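You operate a simulated robot arm through the tools that you are given. There is no shell and no other tool. Be economical: measure what you need, move in short steps, check, and stop when the job is done.

Carry out the task below with a simulated robot arm. There is one attempt and no reset: what you move stays moved.

Task
Swap the white lantern's flat pack for the fuller one in the caddy and switch it to high.
Fine: knob to off before the packs move; the flat pack goes into the middle caddy well; the weaker pack stays.

Only the result counts: the job must be done as asked and must still hold three seconds after the hand-in. Knocking over, shifting, dropping, spilling or breaking anything else fails it.

Robot
A 6-joint arm with a two-finger parallel gripper, fixed in place. Base frame: the origin is at the foot of the arm, x ahead of it, y to its left, z up. Units: m, degrees, N and s.
With the tool pointing down near the work surface it reaches from about 0.3 to 0.8 m from the base axis. Its first joint turns from -166.0 to 166.0 degrees. Payload 3.91 kg.
The tool frame sits at the grasp point between the pads (the TCP): z along the fingers, y along the line on which they close. The tips reach 0.03 m beyond it. Largest opening 0.11 m; finger width 0.02, thickness 0.01; the body of the gripper, 0.048 by 0.112 m, starts 0.055 m behind the TCP.
Orientation is that of the tool frame in the base frame, as [roll, pitch, yaw] about the fixed x, y, z axes, in that order (R = Rz(yaw) Ry(pitch) Rx(roll)). With the fingers straight down and closing along the base's y, the tool's x points along the base's -x, its y along +y and its z along -z.

Tools
- The arm moves only by the tool step_arm. Its argument "increments" is a list of rows, each a list of 7 numbers: the turn, a rotation vector about the tool's x, y, z in degrees, then the shift along the tool's x, y, z in m, then the opening, from 0 (shut) to 1 (fully open). In form: [[wx, wy, wz, dx, dy, dz, fingers], ...]. A call has 1 to 12 rows; each row shifts and turns the commanded pose from where the row before left it, along the tool's axes as they then stand. Each row takes 0.2 s and may step no farther than 0.05 m and 8.6 degrees from the row before; otherwise, or with a gripper value out of range, the whole call is refused. A pose out of reach is approached as far as the arm can. The call stops where the force on the tool passes 90 N (or 10 N more than at its start, if that is more) or the arm is blocked; 0.2 s more then pass. The fingers move at their own pace (about 0.045 m/s each) and stop on an object; they squeeze with about 34 N. The grip force told is the motor's: it shows also when the fingers shut on nothing. Time passes only in rows, and 0.2 s behind the last, so rows that do not move let the fingers close. It gives the time, the measured TCP pose, the force on the tool (base axes), the opening and the grip force at its end, in the units of the frame above (readings bear some noise).
- Cameras (640 x 400 px; columns grow to the right, rows downward): "scene" is fixed at [0.0492, 0.4982, 1.8137]; the picture's right is [0.41, -0.91, 0.00], its down [-0.88, -0.40, -0.24] and it looks along [0.22, 0.10, -0.97] (base axes); focal length 314 px, centre (320, 200). "wrist" rides on the gripper at [0.077, 0.007, -0.114] in the tool frame; the picture's right is [-0.09, 1.00, 0.00], its down [-0.80, -0.07, -0.59] and it looks along [-0.59, -0.05, 0.80] (tool axes); focal length 270 px, centre (320, 200). There is no depth. A picture from a camera that has moved, and an enlarged one, comes with that camera's place and axes in the base frame and with its lens.
- snapshot(camera): a new picture of that camera. No time passes.
- raise_lower(by): slides the trunk up (or, below 0, down) by that many m; the arm rides with it, the base frame stays. It gives what a move gives, with no picture.
- enlarge(camera, box): a new picture of the part [left, top, right, bottom] of that camera's present view, enlarged. No time passes.
- sign_off(): hands the job in; it is judged then, once.

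Go step by step. Nothing tells you positions but the pictures and the camera data: compare them with the known pose of the tool, close in by small moves and look again before you grip or let go. The budget is 120 turns and 68 pictures, counting those below and the enlarged ones. Unless the task says otherwise, let go and move clear before handing in, and close with one line.

The tools are called after "Request:" as a command line: name --pt "numbers of a row" for each row, then --argument value for the rest, lists and objects as JSON in quotes. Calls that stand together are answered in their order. step_arm: Moves the arm, as the interface text tells. Its arguments: {"type":"object","properties":{"increments":{"type":"array"}},"required":["increments"]} The other tools are called the same way: raise_lower (by) slides the trunk up or down; snapshot (camera) takes a picture; enlarge (camera, box) takes an enlarged picture of a part of a camera's view; sign_off () hands the job in.

At the start:

```text
t: 0.0
tcp_pos: [0.1592, 0.3991, 1.4148]
orientation: [-180.0, 0.0, 180.0]
ft_force: [-0.7, -0.3, 0.7]
opening: 0.1098
gripper_force: 0.0
trunk travel left (down, up): [-0.575, 0.035]
```

scene: 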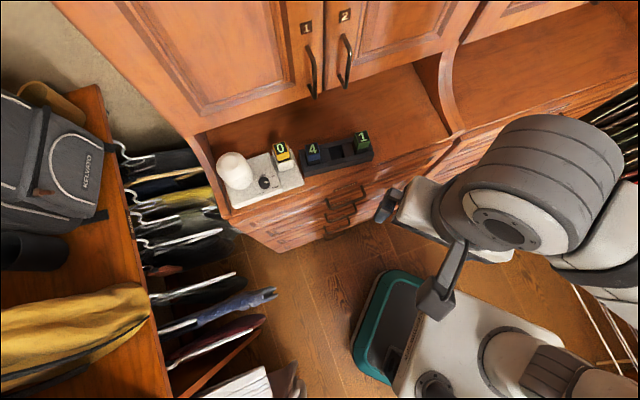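
wrist: 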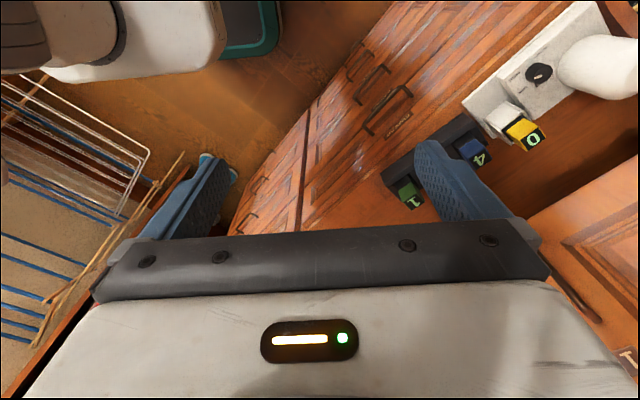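

I see a white lantern with a knob and a yellow pack marked 0, and a dark caddy with a blue pack 4, an empty middle well and a green pack 1. I'll look closer first.

Request:
enlarge --camera "scene" --box '[200, 120, 400, 245]'

Request:
enlarge --camera "wrist" --box '[370, 0, 640, 220]'

```text
3.20 times, centred on (300, 182) of scene
camera zoom: at [0.0492, 0.4982, 1.8137], right [0.41, -0.91, 0.0], down [-0.88, -0.4, -0.24], along [0.22, 0.1, -0.97], focal length 1005 px, centre (384, 256)
```

zoom: 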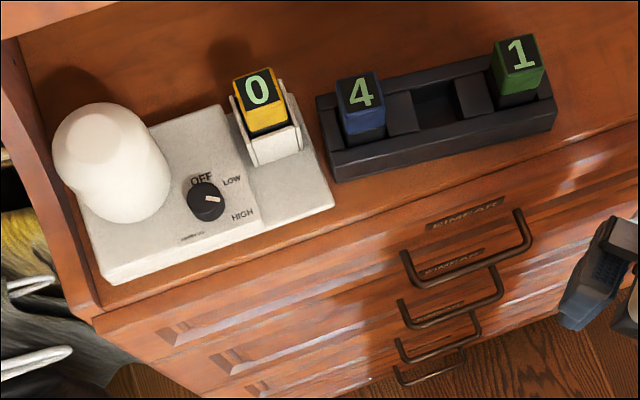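

```text
1.82 times, centred on (505, 110) of wrist
camera zoom: at [0.0825, 0.4051, 1.5298], right [0.09, 1.0, 0.0], down [0.8, -0.07, 0.59], along [0.59, -0.05, -0.8], focal length 491 px, centre (-16, 364)
```

zoom: 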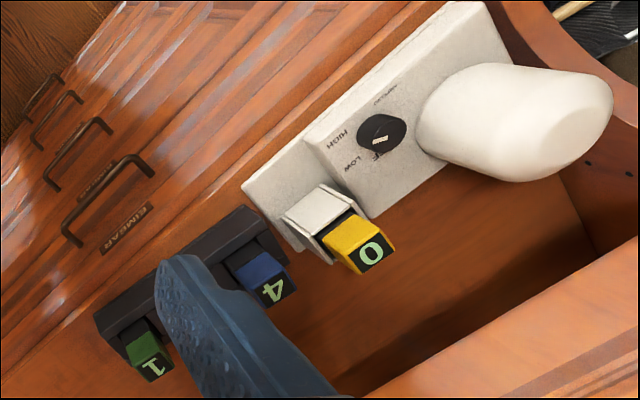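

The furniture is turned about 39° from the base axes. I'll turn the tool so its x axis points straight out from the cabinet, and move to a viewing position in front of the lantern.

Request:
step_arm --pt "0 0 -7.76 0 0 0 1" --pt "0 0 -7.76 0 0 0 1" --pt "0 0 -7.76 0 0 0 1" --pt "0 0 -7.76 0 0 0 1" --pt "0 0 -7.76 0 0 0 1" --pt "0 0 0 -0.02 0.041 0 1" --pt "0 0 0 -0.02 0.041 0 1" --pt "0 0 0 -0.02 0.041 0 1" --pt "0 0 0 0 0 0 1"

Request:
snapshot --camera "wrist"

Request:
enlarge --camera "scene" --box '[210, 130, 310, 192]'

```text
t: 2.0
tcp_pos: [0.1294, 0.5309, 1.4157]
orientation: [-180.0, 0.0, -141.2]
ft_force: [-1.0, -0.3, 0.1]
opening: 0.11
gripper_force: 0.0
trunk travel left (down, up): [-0.575, 0.035]
```

```text
63 pictures are left
camera wrist: at [0.0649, 0.4879, 1.5312], right [-0.56, 0.83, 0.0], down [0.67, 0.45, 0.6], along [0.49, 0.33, -0.8], focal length 270 px, centre (320, 200)
```

wrist: 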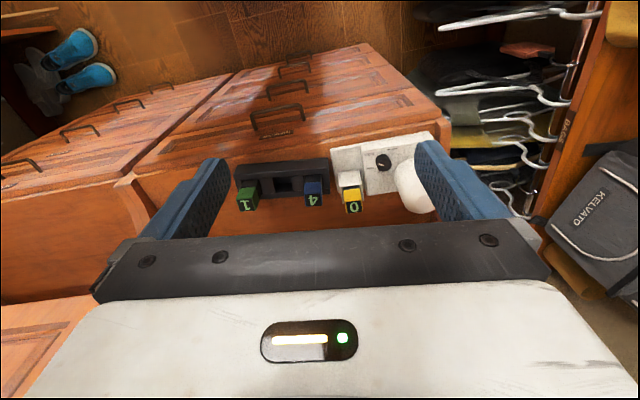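

```text
6.40 times, centred on (260, 161) of scene
camera zoom: at [0.0492, 0.4982, 1.8137], right [0.41, -0.91, 0.0], down [-0.88, -0.4, -0.24], along [0.22, 0.1, -0.97], focal length 2010 px, centre (704, 450)
```

zoom: 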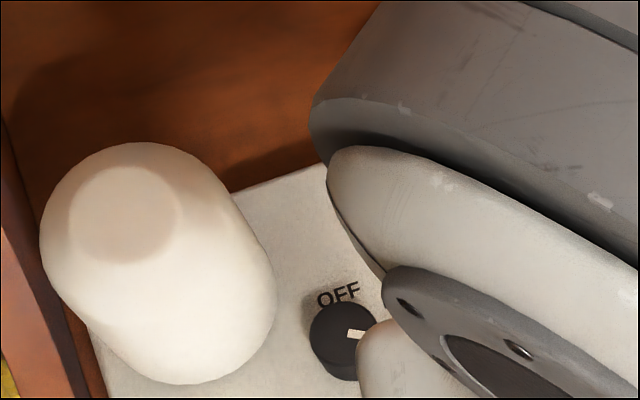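

The wrist camera now faces the lantern squarely. I'll enlarge to measure it and read the knob.

Request:
enlarge --camera "wrist" --box '[230, 125, 440, 225]'

Request:
enlarge --camera "wrist" --box '[325, 125, 445, 220]'

```text
3.05 times, centred on (335, 175) of wrist
camera zoom: at [0.0649, 0.4879, 1.5312], right [-0.56, 0.83, 0.0], down [0.67, 0.45, 0.6], along [0.49, 0.33, -0.8], focal length 824 px, centre (274, 276)
```

zoom: 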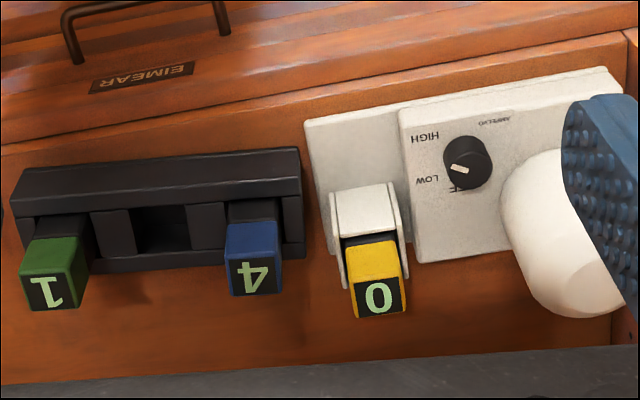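

```text
4.21 times, centred on (385, 172) of wrist
camera zoom: at [0.0649, 0.4879, 1.5312], right [-0.56, 0.83, 0.0], down [0.67, 0.45, 0.6], along [0.49, 0.33, -0.8], focal length 1138 px, centre (46, 316)
```

zoom: 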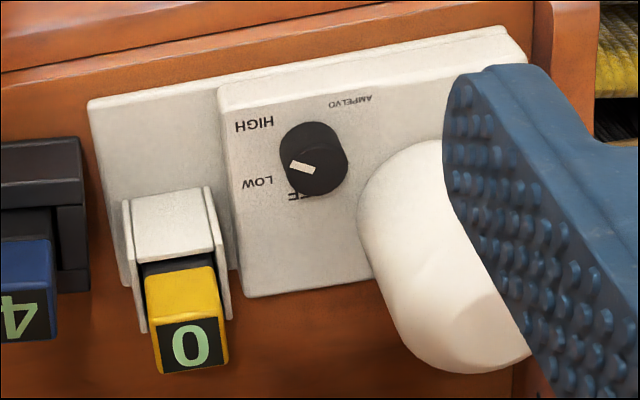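

The knob sits near (0.195, 0.709, 1.11), with the dome just behind it, and pack tops are at about z 1.17. The furniture looks closer to 45°, so I'll turn 6° more and come down above the knob for a close look.

Request:
step_arm --pt "0 0 -6.2 0 0 0 1" --pt "0 0 0 -0.033 0.02 0.03 1" --pt "0 0 0 -0.033 0.02 0.03 1" --pt "0 0 0 -0.033 0.02 0.03 1" --pt "0 0 0 -0.033 0.02 0.03 1" --pt "0 0 0 0 0 0.03 1" --pt "0 0 0 0 0 0 1"

Request:
snapshot --camera "wrist"

Request:
snapshot --camera "scene"

```text
t: 3.6
tcp_pos: [0.1656, 0.6806, 1.2643]
orientation: [-180.0, 0.0, -135.1]
ft_force: [-0.2, -0.7, -0.4]
opening: 0.11
gripper_force: 0.1
trunk travel left (down, up): [-0.575, 0.035]
```

```text
59 pictures are left
camera wrist: at [0.1067, 0.6316, 1.3799], right [-0.64, 0.77, 0.0], down [0.62, 0.52, 0.59], along [0.46, 0.38, -0.8], focal length 270 px, centre (320, 200)
```

wrist: 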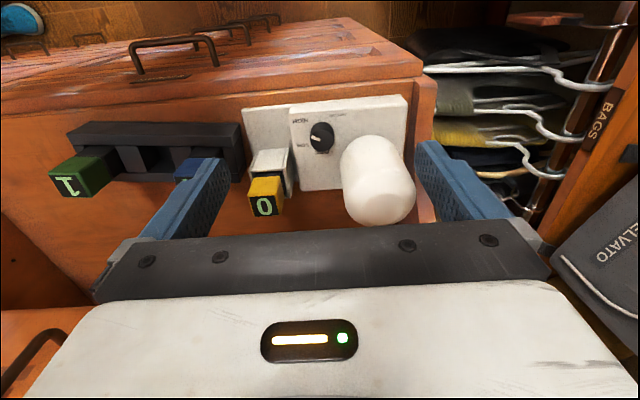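

```text
58 pictures are left
```

scene: 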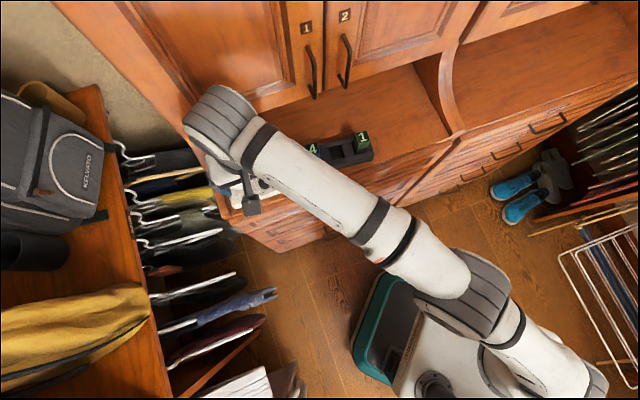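

The view is clear and nothing was touched. I'll enlarge the knob, bay and pack.

Request:
enlarge --camera "wrist" --box '[235, 85, 425, 230]'

Request:
enlarge --camera "wrist" --box '[285, 100, 365, 165]'

```text
2.76 times, centred on (330, 158) of wrist
camera zoom: at [0.1067, 0.6316, 1.3799], right [-0.64, 0.77, 0.0], down [0.62, 0.52, 0.59], along [0.46, 0.38, -0.8], focal length 746 px, centre (292, 317)
```

zoom: 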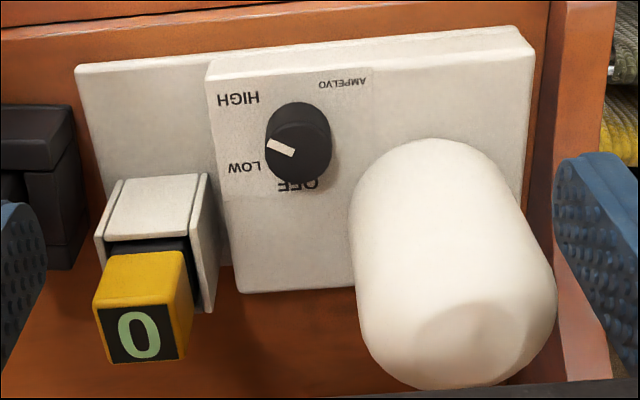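

```text
6.15 times, centred on (325, 132) of wrist
camera zoom: at [0.1067, 0.6316, 1.3799], right [-0.64, 0.77, 0.0], down [0.62, 0.52, 0.59], along [0.46, 0.38, -0.8], focal length 1663 px, centre (289, 615)
```

zoom: 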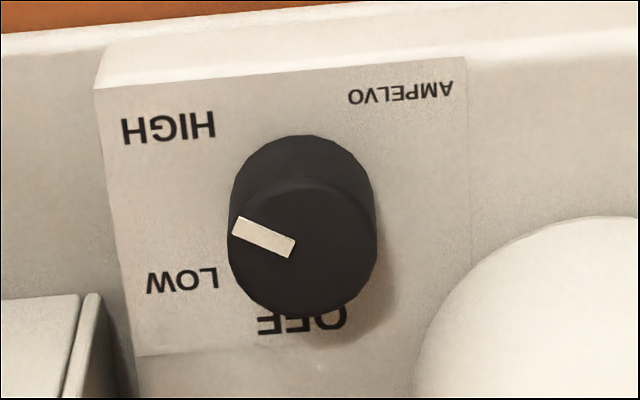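

The pointer is at HIGH now (OFF points to the back, LOW 60° on, HIGH 120° on), so the knob must turn 120° anticlockwise first. Dome and pack limit the swing, so I'll do it in 30° strokes. I hover over the knob with the body turned clear of both.

Request:
step_arm --pt "0 0 -8.1 0 0 0 0.45" --pt "0 0 -8.1 0 0 0 0.45" --pt "0 0 -8.1 0 0 0 0.45" --pt "0 0 -8.1 0 0 0 0.45" --pt "0 0 -8.1 0 0 0 0.45" --pt "0 0 -8.1 0 0 0 0.45" --pt "0 0 -8.1 0 0 0 0.45" --pt "0 0 -8.3 0 0 0 0.45" --pt "0 0 0 -0.009 -0.0215 0 0.45" --pt "0 0 0 -0.0087 -0.0215 0.02 0.45" --pt "0 0 0 0 0 0 0.45"

Request:
snapshot --camera "wrist"

Request:
snapshot --camera "scene"

```text
t: 6.0
tcp_pos: [0.1903, 0.7016, 1.2436]
orientation: [-180.0, 0.0, -70.0]
ft_force: [0.4, 0.6, -0.5]
opening: 0.0495
gripper_force: 0.0
out of reach, approached as far as the arm can: row 9, 10
trunk travel left (down, up): [-0.575, 0.035]
```

```text
55 pictures are left
camera wrist: at [0.2101, 0.6268, 1.3585], right [-0.97, -0.26, 0.0], down [-0.21, 0.78, 0.59], along [-0.15, 0.57, -0.8], focal length 270 px, centre (320, 200)
```

wrist: 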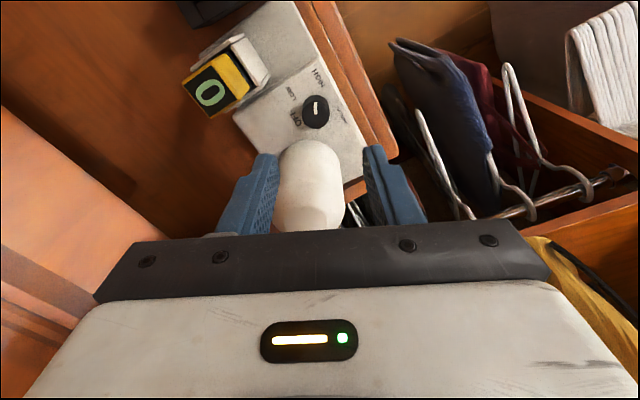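

```text
54 pictures are left
```

scene: 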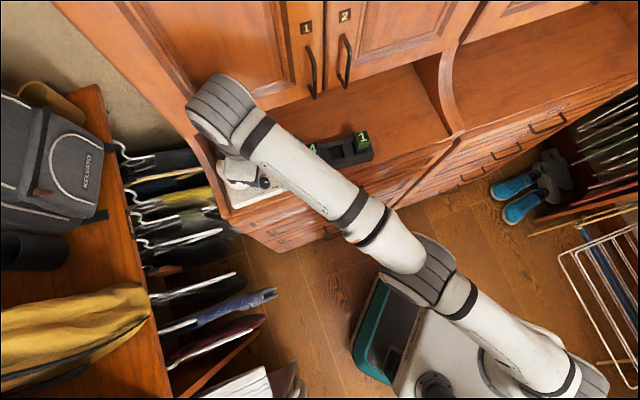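

The arm ran slightly out of reach at this height, so I'll raise the trunk fully to gain reach and measure the knob from here.

Request:
enlarge --camera "wrist" --box '[240, 50, 400, 150]'

Request:
raise_lower --by 0.03

```text
4.00 times, centred on (320, 100) of wrist
camera zoom: at [0.2101, 0.6268, 1.3585], right [-0.97, -0.26, 0.0], down [-0.21, 0.78, 0.59], along [-0.15, 0.57, -0.8], focal length 1081 px, centre (320, 600)
```

zoom: 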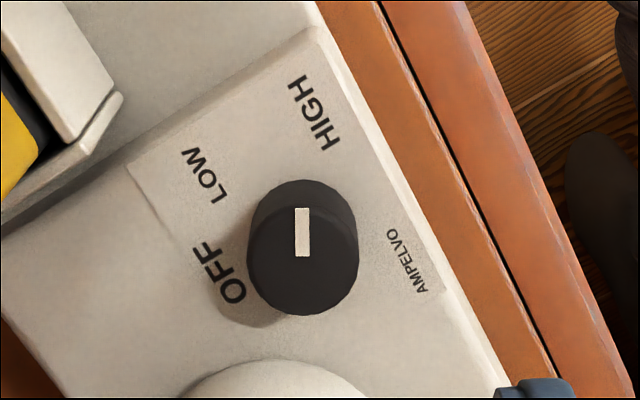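

```text
t: 6.8
tcp_pos: [0.1913, 0.702, 1.272]
orientation: [180.0, 0.0, -70.0]
ft_force: [-0.3, -0.7, 0.3]
opening: 0.0495
gripper_force: 0.0
trunk travel left (down, up): [-0.605, 0.005]
```

The sharper fix puts the knob top at about (0.193, 0.706, 1.123). I'll turn to the start yaw of the first stroke and come down part way, then check the pose.

Request:
step_arm --pt "0 0 7 0 0 0 0.45" --pt "0 0 7 0 0 0 0.45" --pt "0 0 7 0 0 0 0.45" --pt "0 0 7 0 0 0 0.45" --pt "0 0 7 0 0 0 0.45" --pt "0 0 7 0 0 0 0.45" --pt "0 0 0 0 0 0.03 0.45" --pt "0 0 0 0 0 0.03 0.45" --pt "0 0 0 0 0 0 0.45"

Request:
enlarge --camera "wrist" --box '[220, 60, 420, 185]'

```text
t: 8.8
tcp_pos: [0.1898, 0.7021, 1.2133]
orientation: [180.0, -0.1, -112.0]
ft_force: [0.2, -1.0, 0.2]
opening: 0.0496
gripper_force: 0.1
trunk travel left (down, up): [-0.605, 0.005]
```

```text
3.20 times, centred on (320, 122) of wrist
camera zoom: at [0.155, 0.6328, 1.3284], right [-0.89, 0.46, 0.0], down [0.37, 0.72, 0.59], along [0.27, 0.53, -0.8], focal length 865 px, centre (320, 448)
```

zoom: 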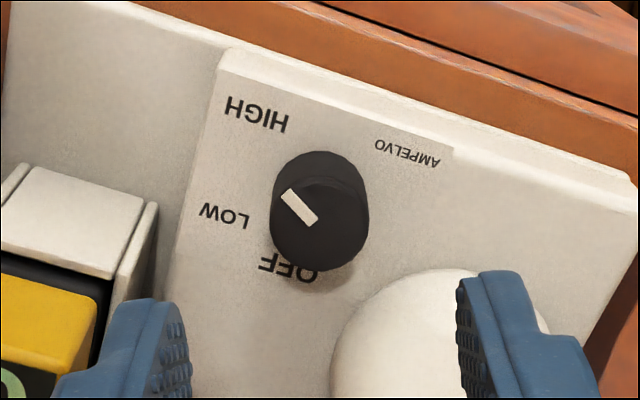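

The knob fix holds at (0.1925, 0.706). I'll centre over it and go down so the tips sit around the upper part of the knob.

Request:
step_arm --pt "0 0 0 -0.0047 -0.001 0 0.45" --pt "0 0 0 0 0 0.03 0.45" --pt "0 0 0 0 0 0.03 0.45" --pt "0 0 0 0 0 0.01 0.45" --pt "0 0 0 0 0 0 0.45"

Request:
snapshot --camera "wrist"

```text
t: 9.9
tcp_pos: [0.1933, 0.7063, 1.1434]
orientation: [-179.9, 0.0, -112.1]
ft_force: [0.1, 0.8, 0.1]
opening: 0.0497
gripper_force: 0.1
trunk travel left (down, up): [-0.605, 0.005]
```

```text
51 pictures are left
camera wrist: at [0.1572, 0.637, 1.2578], right [-0.89, 0.45, 0.0], down [0.37, 0.72, 0.59], along [0.27, 0.53, -0.8], focal length 270 px, centre (320, 200)
```

wrist: 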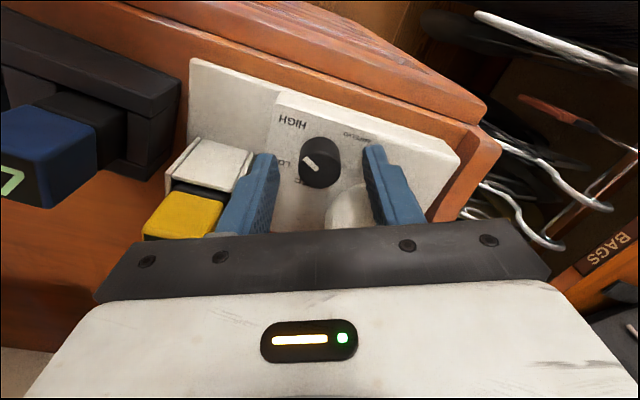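

The fingers straddle the knob. I'll close on it and turn it 60° anticlockwise, then open.

Request:
step_arm --pt "0 0 0 0 0 0.001 0" --pt "0 0 0 0 0 0 0" --pt "0 0 0 0 0 0 0" --pt "0 0 -7.5 0 0 0 0" --pt "0 0 -7.5 0 0 0 0"

Request:
snapshot --camera "wrist"

```text
t: 11.2
tcp_pos: [0.1929, 0.7069, 1.1419]
orientation: [-180.0, 0.0, -97.0]
ft_force: [-1.5, 2.4, 1.1]
opening: 0.0238
gripper_force: 34.1
trunk travel left (down, up): [-0.605, 0.005]
```

```text
50 pictures are left
camera wrist: at [0.1767, 0.6302, 1.2571], right [-0.98, 0.21, 0.0], down [0.17, 0.79, 0.59], along [0.12, 0.58, -0.8], focal length 270 px, centre (320, 200)
```

wrist: 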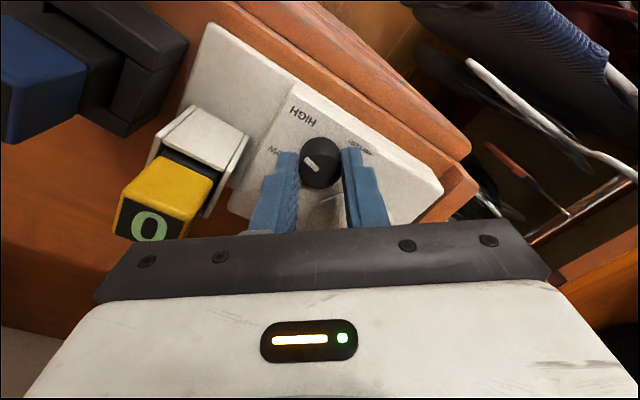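

The grip holds and the pointer turns with the fingers. I'll finish the stroke, open and wind back.

Request:
step_arm --pt "0 0 -7.5 0 0 0 0" --pt "0 0 -7.5 0 0 0 0" --pt "0 0 -7.5 0 0 0 0" --pt "0 0 -7.5 0 0 0 0" --pt "0 0 -7.5 0 0 0 0" --pt "0 0 -7.5 0 0 0 0" --pt "0 0 0 0 0 0 0" --pt "0 0 0 0 0 0 0.42" --pt "0 0 0 0 0 0 0.42"

Request:
snapshot --camera "wrist"

```text
t: 13.2
tcp_pos: [0.1933, 0.7056, 1.1419]
orientation: [-179.9, -0.1, -51.9]
ft_force: [0.5, 0.2, 0.0]
opening: 0.0461
gripper_force: 0.0
trunk travel left (down, up): [-0.605, 0.005]
```

```text
49 pictures are left
camera wrist: at [0.2355, 0.6409, 1.257], right [-0.84, -0.54, 0.0], down [-0.44, 0.67, 0.59], along [-0.32, 0.5, -0.8], focal length 270 px, centre (320, 200)
```

wrist: 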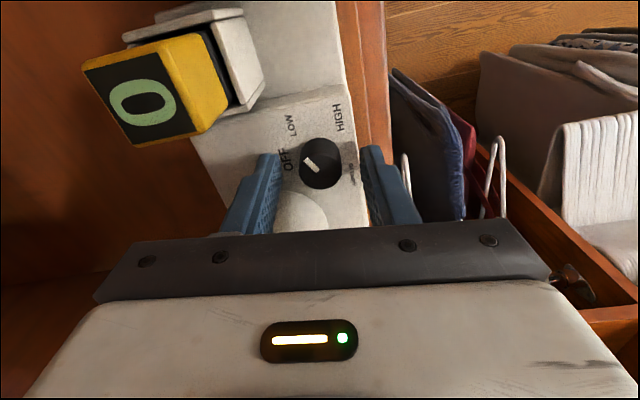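

The pointer is now at LOW. I'll wind back 60°, then take the second stroke.

Request:
step_arm --pt "0 0 7.5 0 0 0 0.45" --pt "0 0 7.5 0 0 0 0.45" --pt "0 0 7.5 0 0 0 0.45" --pt "0 0 7.5 0 0 0 0.45" --pt "0 0 7.5 0 0 0 0.45" --pt "0 0 7.5 0 0 0 0.45" --pt "0 0 7.5 0 0 0 0.45" --pt "0 0 7.5 0 0 0 0.45" --pt "0 0 0 0 0 0 0" --pt "0 0 0 0 0 0 0" --pt "0 0 0 0 0 0 0"

Request:
step_arm --pt "0 0 -7.5 0 0 0 0" --pt "0 0 -7.5 0 0 0 0" --pt "0 0 -7.5 0 0 0 0" --pt "0 0 -7.5 0 0 0 0" --pt "0 0 -7.5 0 0 0 0" --pt "0 0 -7.5 0 0 0 0" --pt "0 0 -7.5 0 0 0 0" --pt "0 0 -7.5 0 0 0 0" --pt "0 0 0 0 0 0 0" --pt "0 0 0 0 0 0 0.42" --pt "0 0 0 0 0 0 0.42"

Request:
enlarge --camera "wrist" --box '[240, 80, 400, 230]'

```text
t: 15.6
tcp_pos: [0.1924, 0.7055, 1.1434]
orientation: [179.9, 0.0, -112.0]
ft_force: [-2.1, 0.6, -0.3]
opening: 0.0238
gripper_force: 33.5
trunk travel left (down, up): [-0.605, 0.005]
```

```text
t: 17.9
tcp_pos: [0.1929, 0.706, 1.1432]
orientation: [179.9, -0.1, -52.0]
ft_force: [-0.5, 0.7, -0.6]
opening: 0.0459
gripper_force: 0.1
trunk travel left (down, up): [-0.605, 0.005]
```

```text
2.67 times, centred on (320, 155) of wrist
camera zoom: at [0.2353, 0.6408, 1.2574], right [-0.84, -0.54, 0.0], down [-0.44, 0.67, 0.59], along [-0.32, 0.5, -0.8], focal length 721 px, centre (320, 320)
```

zoom: 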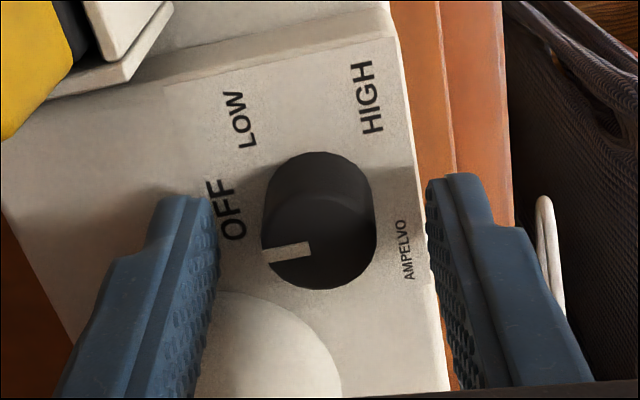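

The pointer sits at OFF (measured 44°, as labelled). I'll lift straight up, turn back to face the cabinet and look at the packs.

Request:
step_arm --pt "0 0 0 0 0 -0.03 0.45" --pt "0 0 0 0 0 -0.045 0.45" --pt "0 0 0 0 0 -0.045 0.45" --pt "0 0 0 0 0 0 0.45"

Request:
step_arm --pt "0 0 8.3 0 0 0 0.45" --pt "0 0 8.3 0 0 0 0.45" --pt "0 0 8.3 0 0 0 0.45" --pt "0 0 8.3 0 0 0 0.45" --pt "0 0 8.3 0 0 0 0.45" --pt "0 0 8.3 0 0 0 0.45" --pt "0 0 8.3 0 0 0 0.45" --pt "0 0 8.3 0 0 0 0.45" --pt "0 0 8.3 0 0 0 0.45" --pt "0 0 8.3 0 0 0 0.45" --pt "0 0 0 0.008 -0.03 0 0.45" --pt "0 0 0 0.008 -0.03 0 0.45"

Request:
snapshot --camera "wrist"

```text
t: 18.9
tcp_pos: [0.1929, 0.7049, 1.2619]
orientation: [-180.0, 0.1, -52.1]
ft_force: [0.4, -0.7, 0.3]
opening: 0.0494
gripper_force: 0.1
trunk travel left (down, up): [-0.605, 0.005]
```

```text
t: 21.6
tcp_pos: [0.2239, 0.6504, 1.2629]
orientation: [-180.0, -0.1, -135.1]
ft_force: [-0.5, -0.9, 0.0]
opening: 0.0494
gripper_force: 0.0
trunk travel left (down, up): [-0.605, 0.005]
```

```text
47 pictures are left
camera wrist: at [0.1655, 0.6006, 1.3774], right [-0.64, 0.77, 0.0], down [0.62, 0.52, 0.59], along [0.46, 0.38, -0.8], focal length 270 px, centre (320, 200)
```

wrist: 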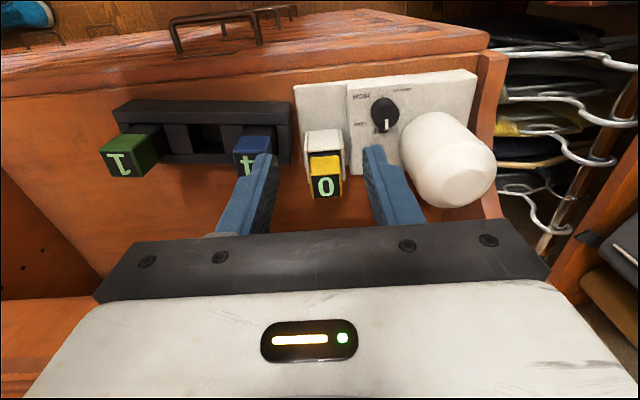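

Request:
enlarge --camera "wrist" --box '[285, 110, 365, 210]'

Request:
enlarge --camera "wrist" --box '[95, 85, 305, 190]'

```text
4.00 times, centred on (325, 160) of wrist
camera zoom: at [0.1655, 0.6006, 1.3774], right [-0.64, 0.77, 0.0], down [0.62, 0.52, 0.59], along [0.46, 0.38, -0.8], focal length 1081 px, centre (300, 360)
```

zoom: 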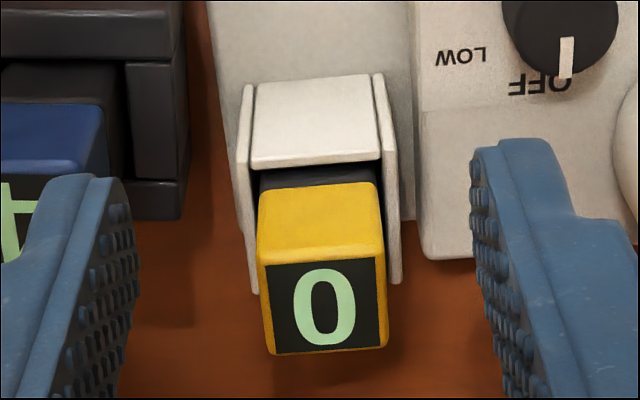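

```text
3.05 times, centred on (200, 138) of wrist
camera zoom: at [0.1655, 0.6006, 1.3774], right [-0.64, 0.77, 0.0], down [0.62, 0.52, 0.59], along [0.46, 0.38, -0.8], focal length 824 px, centre (686, 390)
```

zoom: 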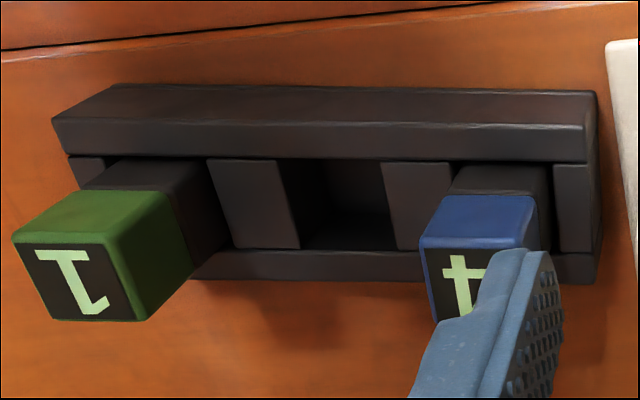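

Pack 0's top centre is at (0.267, 0.694, 1.169) and it stands square at 45°. I'll tilt the tool 10° to keep the wrist away from the upper cabinet and move above the pack.

Request:
step_arm --pt "0 -5 0 0 0 0 0.5" --pt "0 -5 0 0 0 0 0.5" --pt "0 0 0 -0.0257 0 0.03 0.5" --pt "0 0 0 -0.0257 0 0.03 0.5" --pt "0 0 0 0 0 0 0.5"

Request:
snapshot --camera "wrist"

Request:
snapshot --camera "scene"

```text
t: 22.8
tcp_pos: [0.2685, 0.6957, 1.2129]
orientation: [-179.9, 9.9, -135.0]
ft_force: [-0.3, 0.3, 0.2]
opening: 0.0549
gripper_force: 0.2
trunk travel left (down, up): [-0.605, 0.005]
```

```text
44 pictures are left
camera wrist: at [0.195, 0.632, 1.3127], right [-0.64, 0.77, 0.02], down [0.53, 0.43, 0.72], along [0.55, 0.47, -0.69], focal length 270 px, centre (320, 200)
```

wrist: 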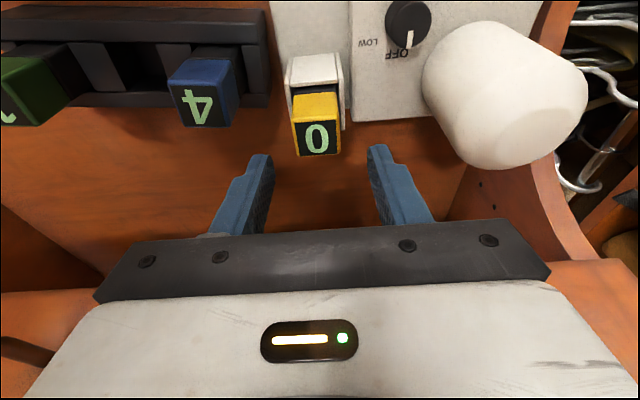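

```text
43 pictures are left
```

scene: 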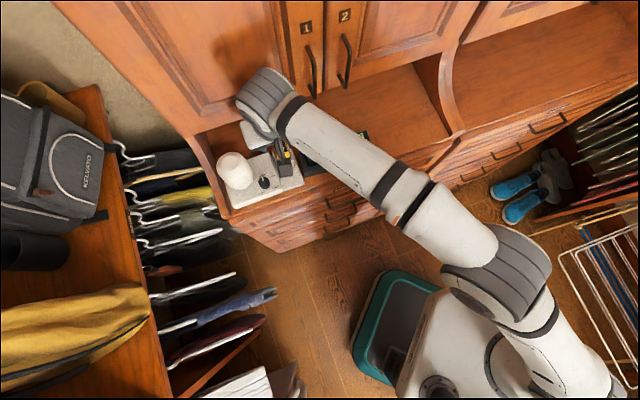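

The fingers line up with pack 0. I'll descend until the tips are well down the sides of the cap, then look before closing.

Request:
step_arm --pt "0 0 0 0.005 -0.0003 0.0225 0.5" --pt "0 0 0 0.005 -0.0003 0.0225 0.5" --pt "0 0 0 0 0 0 0.5"

Request:
snapshot --camera "wrist"

Request:
enlarge --camera "scene" --box '[200, 120, 400, 245]'

```text
t: 23.6
tcp_pos: [0.2659, 0.6935, 1.1666]
orientation: [-179.9, 10.0, -135.0]
ft_force: [0.1, -0.2, 0.5]
opening: 0.0549
gripper_force: 0.0
trunk travel left (down, up): [-0.605, 0.005]
```

```text
42 pictures are left
camera wrist: at [0.1939, 0.6302, 1.2659], right [-0.64, 0.77, 0.02], down [0.53, 0.43, 0.72], along [0.55, 0.47, -0.69], focal length 270 px, centre (320, 200)
```

wrist: 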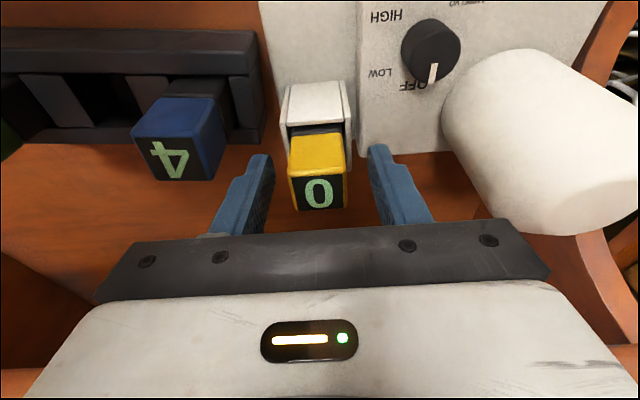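

```text
3.20 times, centred on (300, 182) of scene
camera zoom: at [0.0492, 0.4982, 1.8137], right [0.41, -0.91, 0.0], down [-0.88, -0.4, -0.24], along [0.22, 0.1, -0.97], focal length 1005 px, centre (384, 256)
```

zoom: 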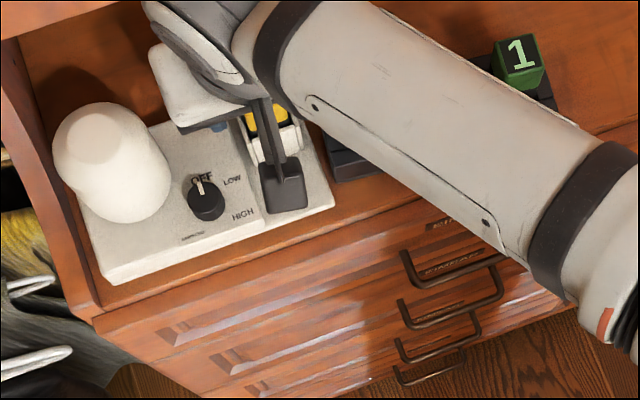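

The fingers are centred on the cap. I'll close and test-lift by 15 mm.

Request:
step_arm --pt "0 0 0 0 0 0 0" --pt "0 0 0 0 0 0 0" --pt "0 0 0 0 0 0 0" --pt "0 0 0 -0.0013 0 -0.0074 0" --pt "0 0 0 -0.0013 0 -0.0074 0" --pt "0 0 0 0 0 0 0"

Request:
snapshot --camera "wrist"

```text
t: 24.9
tcp_pos: [0.2668, 0.693, 1.1809]
orientation: [179.9, 10.0, -135.1]
ft_force: [0.1, -0.5, -1.4]
opening: 0.0295
gripper_force: 34.0
trunk travel left (down, up): [-0.605, 0.005]
```

```text
40 pictures are left
camera wrist: at [0.1943, 0.6304, 1.2812], right [-0.64, 0.77, 0.02], down [0.53, 0.43, 0.72], along [0.55, 0.47, -0.69], focal length 270 px, centre (320, 200)
```

wrist: 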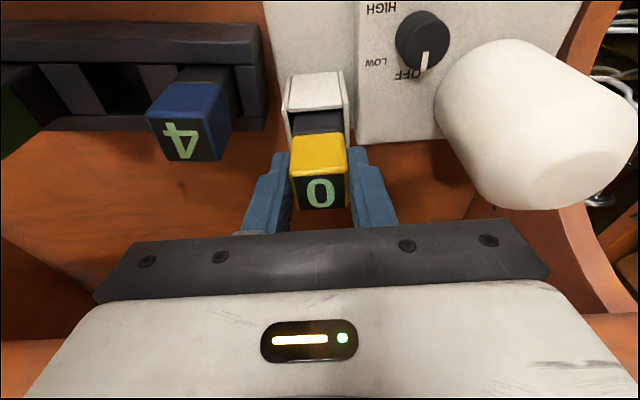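

The pack is coming out cleanly. I'll lift another 60 mm and look at how much pack hangs below.

Request:
step_arm --pt "0 0 0 -0.0035 0 -0.0197 0" --pt "0 0 0 -0.0035 0 -0.0197 0" --pt "0 0 0 -0.0035 0 -0.0197 0" --pt "0 0 0 0 0 0 0"

Request:
snapshot --camera "wrist"

Request:
enlarge --camera "scene" --box '[200, 120, 400, 245]'

```text
t: 25.9
tcp_pos: [0.266, 0.693, 1.2408]
orientation: [-180.0, 9.9, -135.0]
ft_force: [0.7, 0.6, -1.2]
opening: 0.0296
gripper_force: 33.7
trunk travel left (down, up): [-0.605, 0.005]
```

```text
39 pictures are left
camera wrist: at [0.1943, 0.6308, 1.3411], right [-0.64, 0.77, 0.02], down [0.53, 0.43, 0.72], along [0.55, 0.47, -0.69], focal length 270 px, centre (320, 200)
```

wrist: 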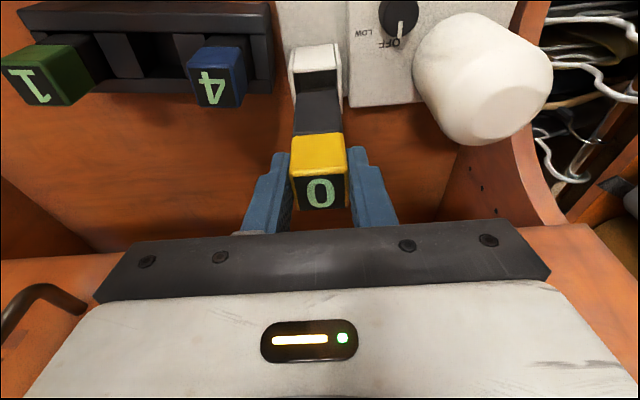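

```text
3.20 times, centred on (300, 182) of scene
camera zoom: at [0.0492, 0.4982, 1.8137], right [0.41, -0.91, 0.0], down [-0.88, -0.4, -0.24], along [0.22, 0.1, -0.97], focal length 1005 px, centre (384, 256)
```

zoom: 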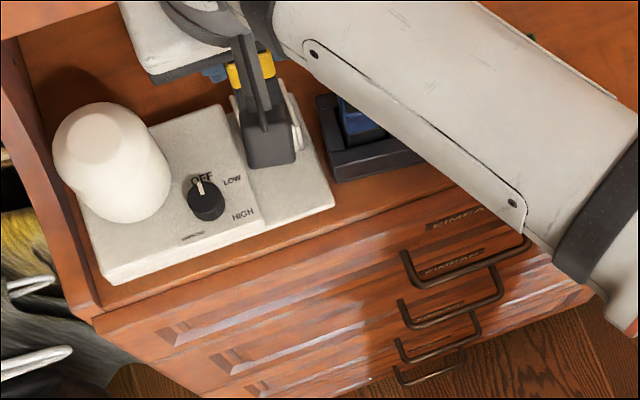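

The pack is above the walls but I can't see its bottom yet. I'll lift a bit more, draw it out from the cabinet, then slide over to face the caddy's middle well, staying in front of pack 4.

Request:
step_arm --pt "0 0 0 -0.0035 0 -0.0197 0" --pt "0 0 0 -0.0017 0 -0.0098 0" --pt "0 0 0 0.0385 0 -0.0119 0" --pt "0 0 0 0.0385 0 -0.0119 0" --pt "0 0 0 0 -0.04 0 0" --pt "0 0 0 0 -0.04 0 0" --pt "0 0 0 0 -0.04 0 0" --pt "0 0 0 0 0 0 0"

Request:
snapshot --camera "wrist"

Request:
snapshot --camera "scene"

```text
t: 27.8
tcp_pos: [0.2946, 0.5517, 1.2798]
orientation: [-179.9, 10.0, -135.0]
ft_force: [0.0, 0.6, -0.2]
opening: 0.0295
gripper_force: 33.2
trunk travel left (down, up): [-0.605, 0.005]
```

```text
37 pictures are left
camera wrist: at [0.2216, 0.4893, 1.3806], right [-0.64, 0.77, 0.02], down [0.53, 0.44, 0.72], along [0.55, 0.47, -0.69], focal length 270 px, centre (320, 200)
```

wrist: 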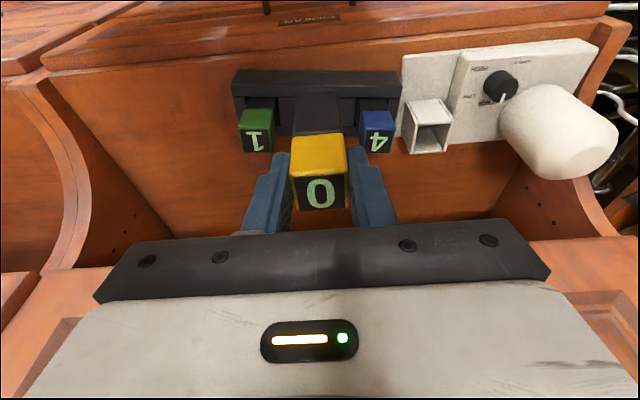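

```text
36 pictures are left
```

scene: 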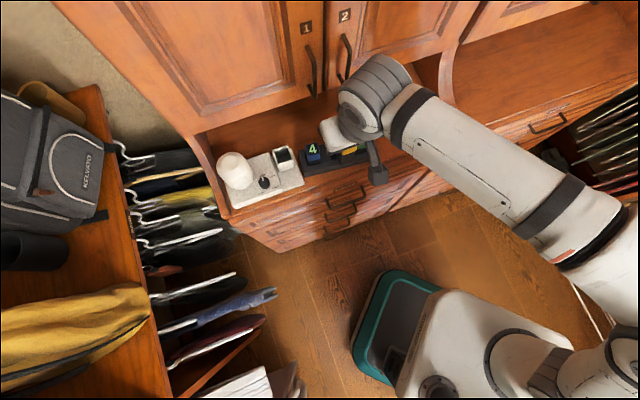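

The lantern bay is now empty, and it is a four-sided socket. I'll enlarge to fix the caddy, the pack bottom and the bay.

Request:
enlarge --camera "wrist" --box '[220, 60, 410, 220]'

Request:
enlarge --camera "wrist" --box '[395, 80, 465, 165]'

```text
2.50 times, centred on (315, 140) of wrist
camera zoom: at [0.2216, 0.4893, 1.3806], right [-0.64, 0.77, 0.02], down [0.53, 0.44, 0.72], along [0.55, 0.47, -0.69], focal length 676 px, centre (332, 350)
```

zoom: 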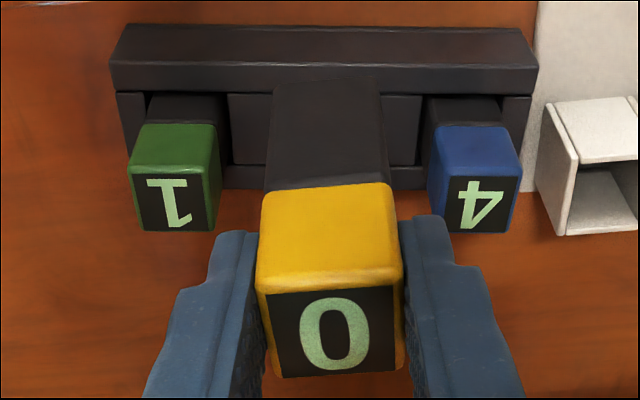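

```text
4.71 times, centred on (430, 122) of wrist
camera zoom: at [0.2216, 0.4893, 1.3806], right [-0.64, 0.77, 0.02], down [0.53, 0.44, 0.72], along [0.55, 0.47, -0.69], focal length 1272 px, centre (-198, 565)
```

zoom: 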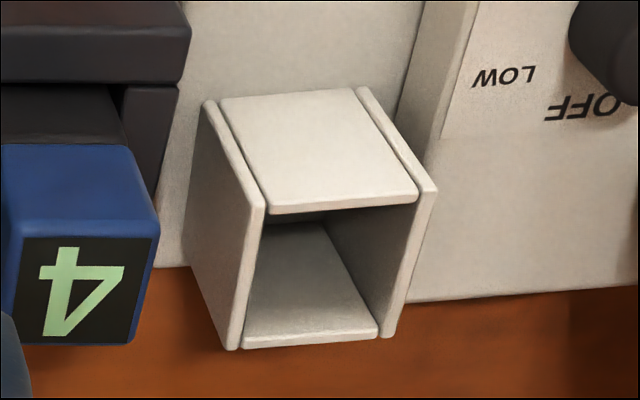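

The caddy is turned 6.3° relative to the lantern (its line runs at −51.3°), with the middle well centred near (0.333, 0.584). I'll yaw the pack to match and move it over the well.

Request:
step_arm --pt "1.1 0 6.2 0 0 0 0" --pt "0 0 0 -0.024 0.0005 0.0042 0" --pt "0 0 0 -0.024 0.0005 0.0042 0" --pt "0 0 0 0 0 0 0"

Request:
enlarge --camera "wrist" --box '[220, 60, 420, 220]'

Request:
enlarge --camera "scene" --box '[270, 90, 430, 190]'

```text
t: 28.8
tcp_pos: [0.3315, 0.5829, 1.2831]
orientation: [180.0, 10.0, -141.3]
ft_force: [0.2, -0.3, -0.7]
opening: 0.0296
gripper_force: 33.8
trunk travel left (down, up): [-0.605, 0.005]
```

```text
2.50 times, centred on (320, 140) of wrist
camera zoom: at [0.253, 0.5286, 1.382], right [-0.55, 0.83, 0.02], down [0.58, 0.37, 0.72], along [0.6, 0.41, -0.69], focal length 676 px, centre (320, 350)
```

zoom: 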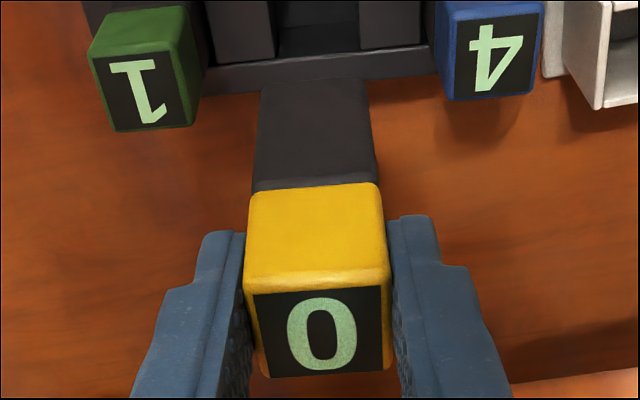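

```text
4.00 times, centred on (350, 140) of scene
camera zoom: at [0.0492, 0.4982, 1.8137], right [0.41, -0.91, 0.0], down [-0.88, -0.4, -0.24], along [0.22, 0.1, -0.97], focal length 1257 px, centre (200, 440)
```

zoom: 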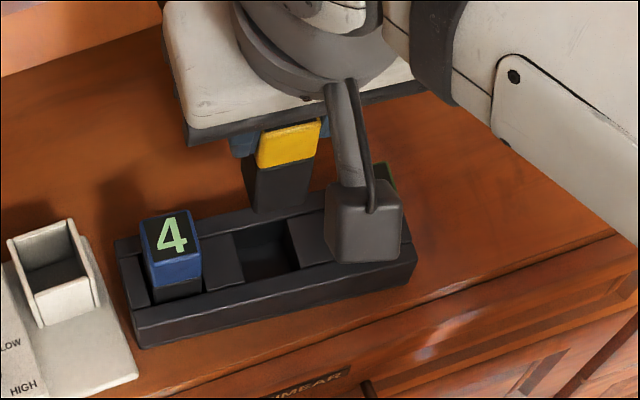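

The pack lines up with the middle well in both views. I'll lower to just above the well mouth and check again.

Request:
step_arm --pt "0 0 0 0.0044 0.0003 0.0246 0" --pt "0 0 0 0.0044 0.0002 0.0246 0" --pt "0 0 0 0.0042 0 0.0236 0" --pt "0 0 0 0 0 0 0"

Request:
enlarge --camera "wrist" --box '[190, 40, 450, 220]'

Request:
enlarge --camera "scene" --box '[290, 115, 390, 180]'

```text
t: 29.8
tcp_pos: [0.3315, 0.5836, 1.2075]
orientation: [-180.0, 10.0, -141.2]
ft_force: [-1.3, -0.4, -0.9]
opening: 0.0296
gripper_force: 34.5
trunk travel left (down, up): [-0.605, 0.005]
```

```text
2.22 times, centred on (320, 130) of wrist
camera zoom: at [0.2529, 0.5291, 1.3067], right [-0.56, 0.83, 0.02], down [0.58, 0.37, 0.72], along [0.6, 0.41, -0.69], focal length 601 px, centre (320, 356)
```

zoom: 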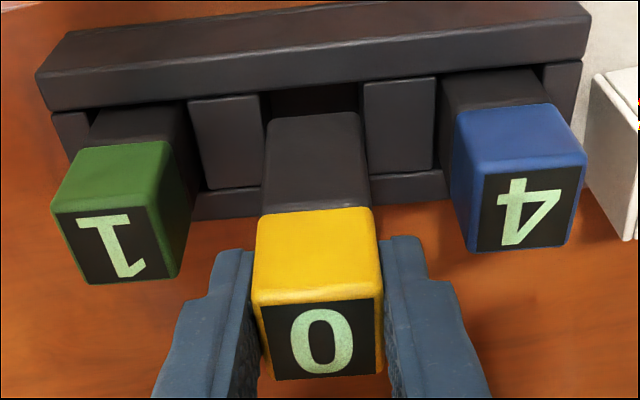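

```text
6.15 times, centred on (340, 148) of scene
camera zoom: at [0.0492, 0.4982, 1.8137], right [0.41, -0.91, 0.0], down [-0.88, -0.4, -0.24], along [0.22, 0.1, -0.97], focal length 1933 px, centre (197, 523)
```

zoom: 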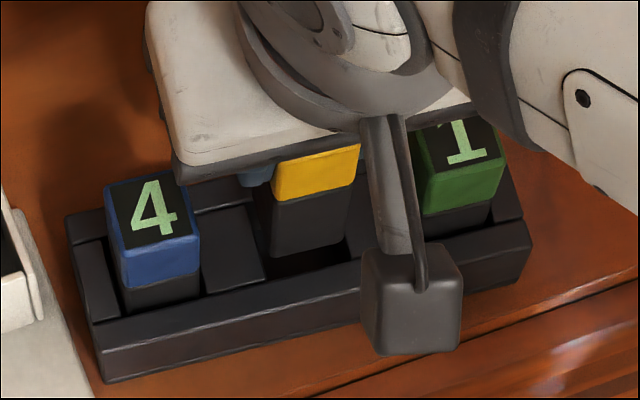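

The pack needs about 2 mm more toward the back and half a millimetre sideways. I'll make that correction while entering the well mouth, watching the force.

Request:
step_arm --pt "0 0 0 -0.002 -0.0005 0.0003 0" --pt "0 0 0 0.0017 0 0.0098 0" --pt "0 0 0 0.0017 0 0.0098 0" --pt "0 0 0 0.0009 0 0.0049 0" --pt "0 0 0 0 0 0 0"

Request:
enlarge --camera "wrist" --box '[190, 40, 450, 220]'

```text
t: 30.9
tcp_pos: [0.3319, 0.5817, 1.1854]
orientation: [179.9, 10.3, -141.4]
ft_force: [-2.4, -2.2, 30.4]
opening: 0.0299
gripper_force: 33.8
trunk travel left (down, up): [-0.605, 0.005]
```

```text
2.22 times, centred on (320, 130) of wrist
camera zoom: at [0.2529, 0.5273, 1.2847], right [-0.56, 0.83, 0.02], down [0.58, 0.37, 0.73], along [0.6, 0.41, -0.69], focal length 601 px, centre (320, 356)
```

zoom: 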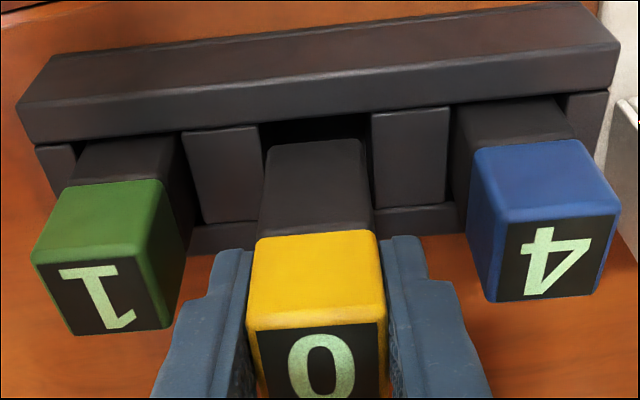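

The pack touched a rim and slid up a little in the grip. I'll back off upward a few millimetres and remeasure before trying again.

Request:
step_arm --pt "0 0 0 -0.0017 0 -0.0098 0" --pt "0 0 0 0 0 0 0"

Request:
enlarge --camera "wrist" --box '[250, 70, 400, 220]'

Request:
enlarge --camera "scene" --box '[310, 125, 370, 165]'

```text
t: 31.6
tcp_pos: [0.3341, 0.5841, 1.1897]
orientation: [-179.9, 9.8, -141.3]
ft_force: [0.0, -0.2, -0.9]
opening: 0.0297
gripper_force: 33.8
trunk travel left (down, up): [-0.605, 0.005]
```

```text
2.67 times, centred on (325, 145) of wrist
camera zoom: at [0.2544, 0.53, 1.2906], right [-0.56, 0.83, 0.01], down [0.58, 0.38, 0.72], along [0.6, 0.41, -0.69], focal length 721 px, centre (307, 347)
```

zoom: 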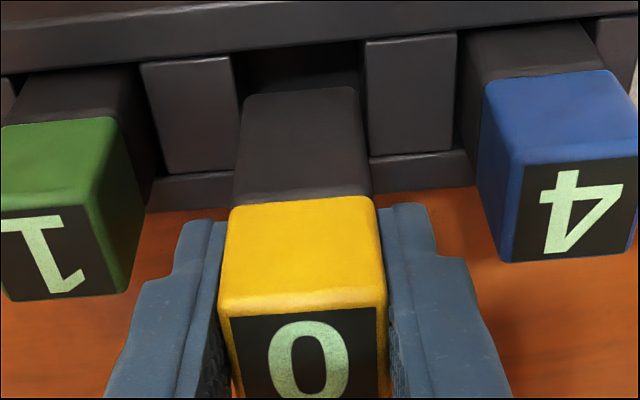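

```text
10.00 times, centred on (340, 145) of scene
camera zoom: at [0.0492, 0.4982, 1.8137], right [0.41, -0.91, 0.0], down [-0.88, -0.4, -0.24], along [0.22, 0.1, -0.97], focal length 3141 px, centre (120, 750)
```

zoom: 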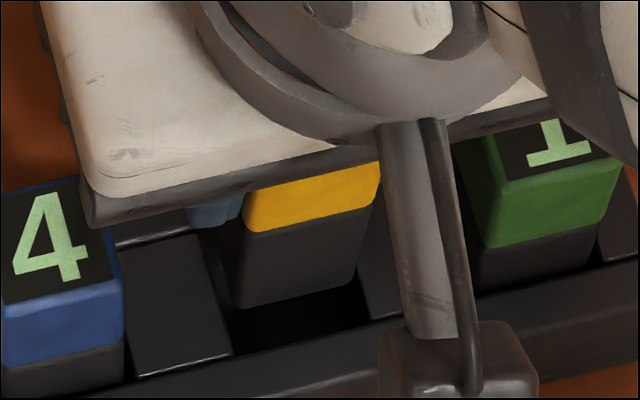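

Both views show an 8 mm gap in front of the pack, so it caught the back rail. I'll shift 4 mm outward and try going down again.

Request:
step_arm --pt "0 0 0 0.0039 0.0005 -0.0007 0" --pt "0 0 0 0 0 0 0" --pt "0 0 0 0.0009 0 0.0049 0" --pt "0 0 0 0.0009 0 0.0049 0" --pt "0 0 0 0 0 0 0"

Request:
enlarge --camera "wrist" --box '[250, 70, 400, 220]'

```text
t: 32.8
tcp_pos: [0.3298, 0.5824, 1.1848]
orientation: [179.9, 10.3, -141.3]
ft_force: [0.9, 0.9, 15.1]
opening: 0.0298
gripper_force: 34.2
trunk travel left (down, up): [-0.605, 0.005]
```

```text
2.67 times, centred on (325, 145) of wrist
camera zoom: at [0.2507, 0.5269, 1.2846], right [-0.56, 0.83, 0.02], down [0.58, 0.37, 0.73], along [0.6, 0.41, -0.69], focal length 721 px, centre (307, 347)
```

zoom: 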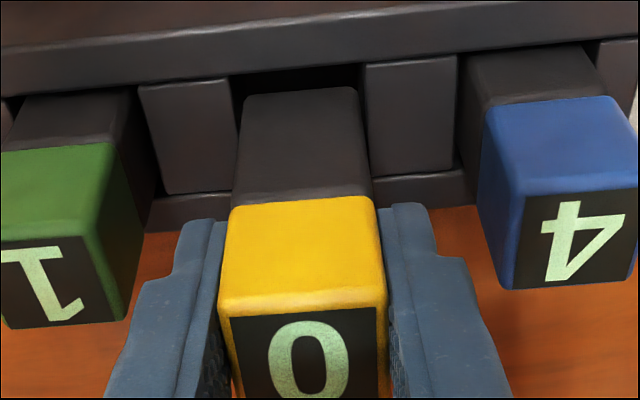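

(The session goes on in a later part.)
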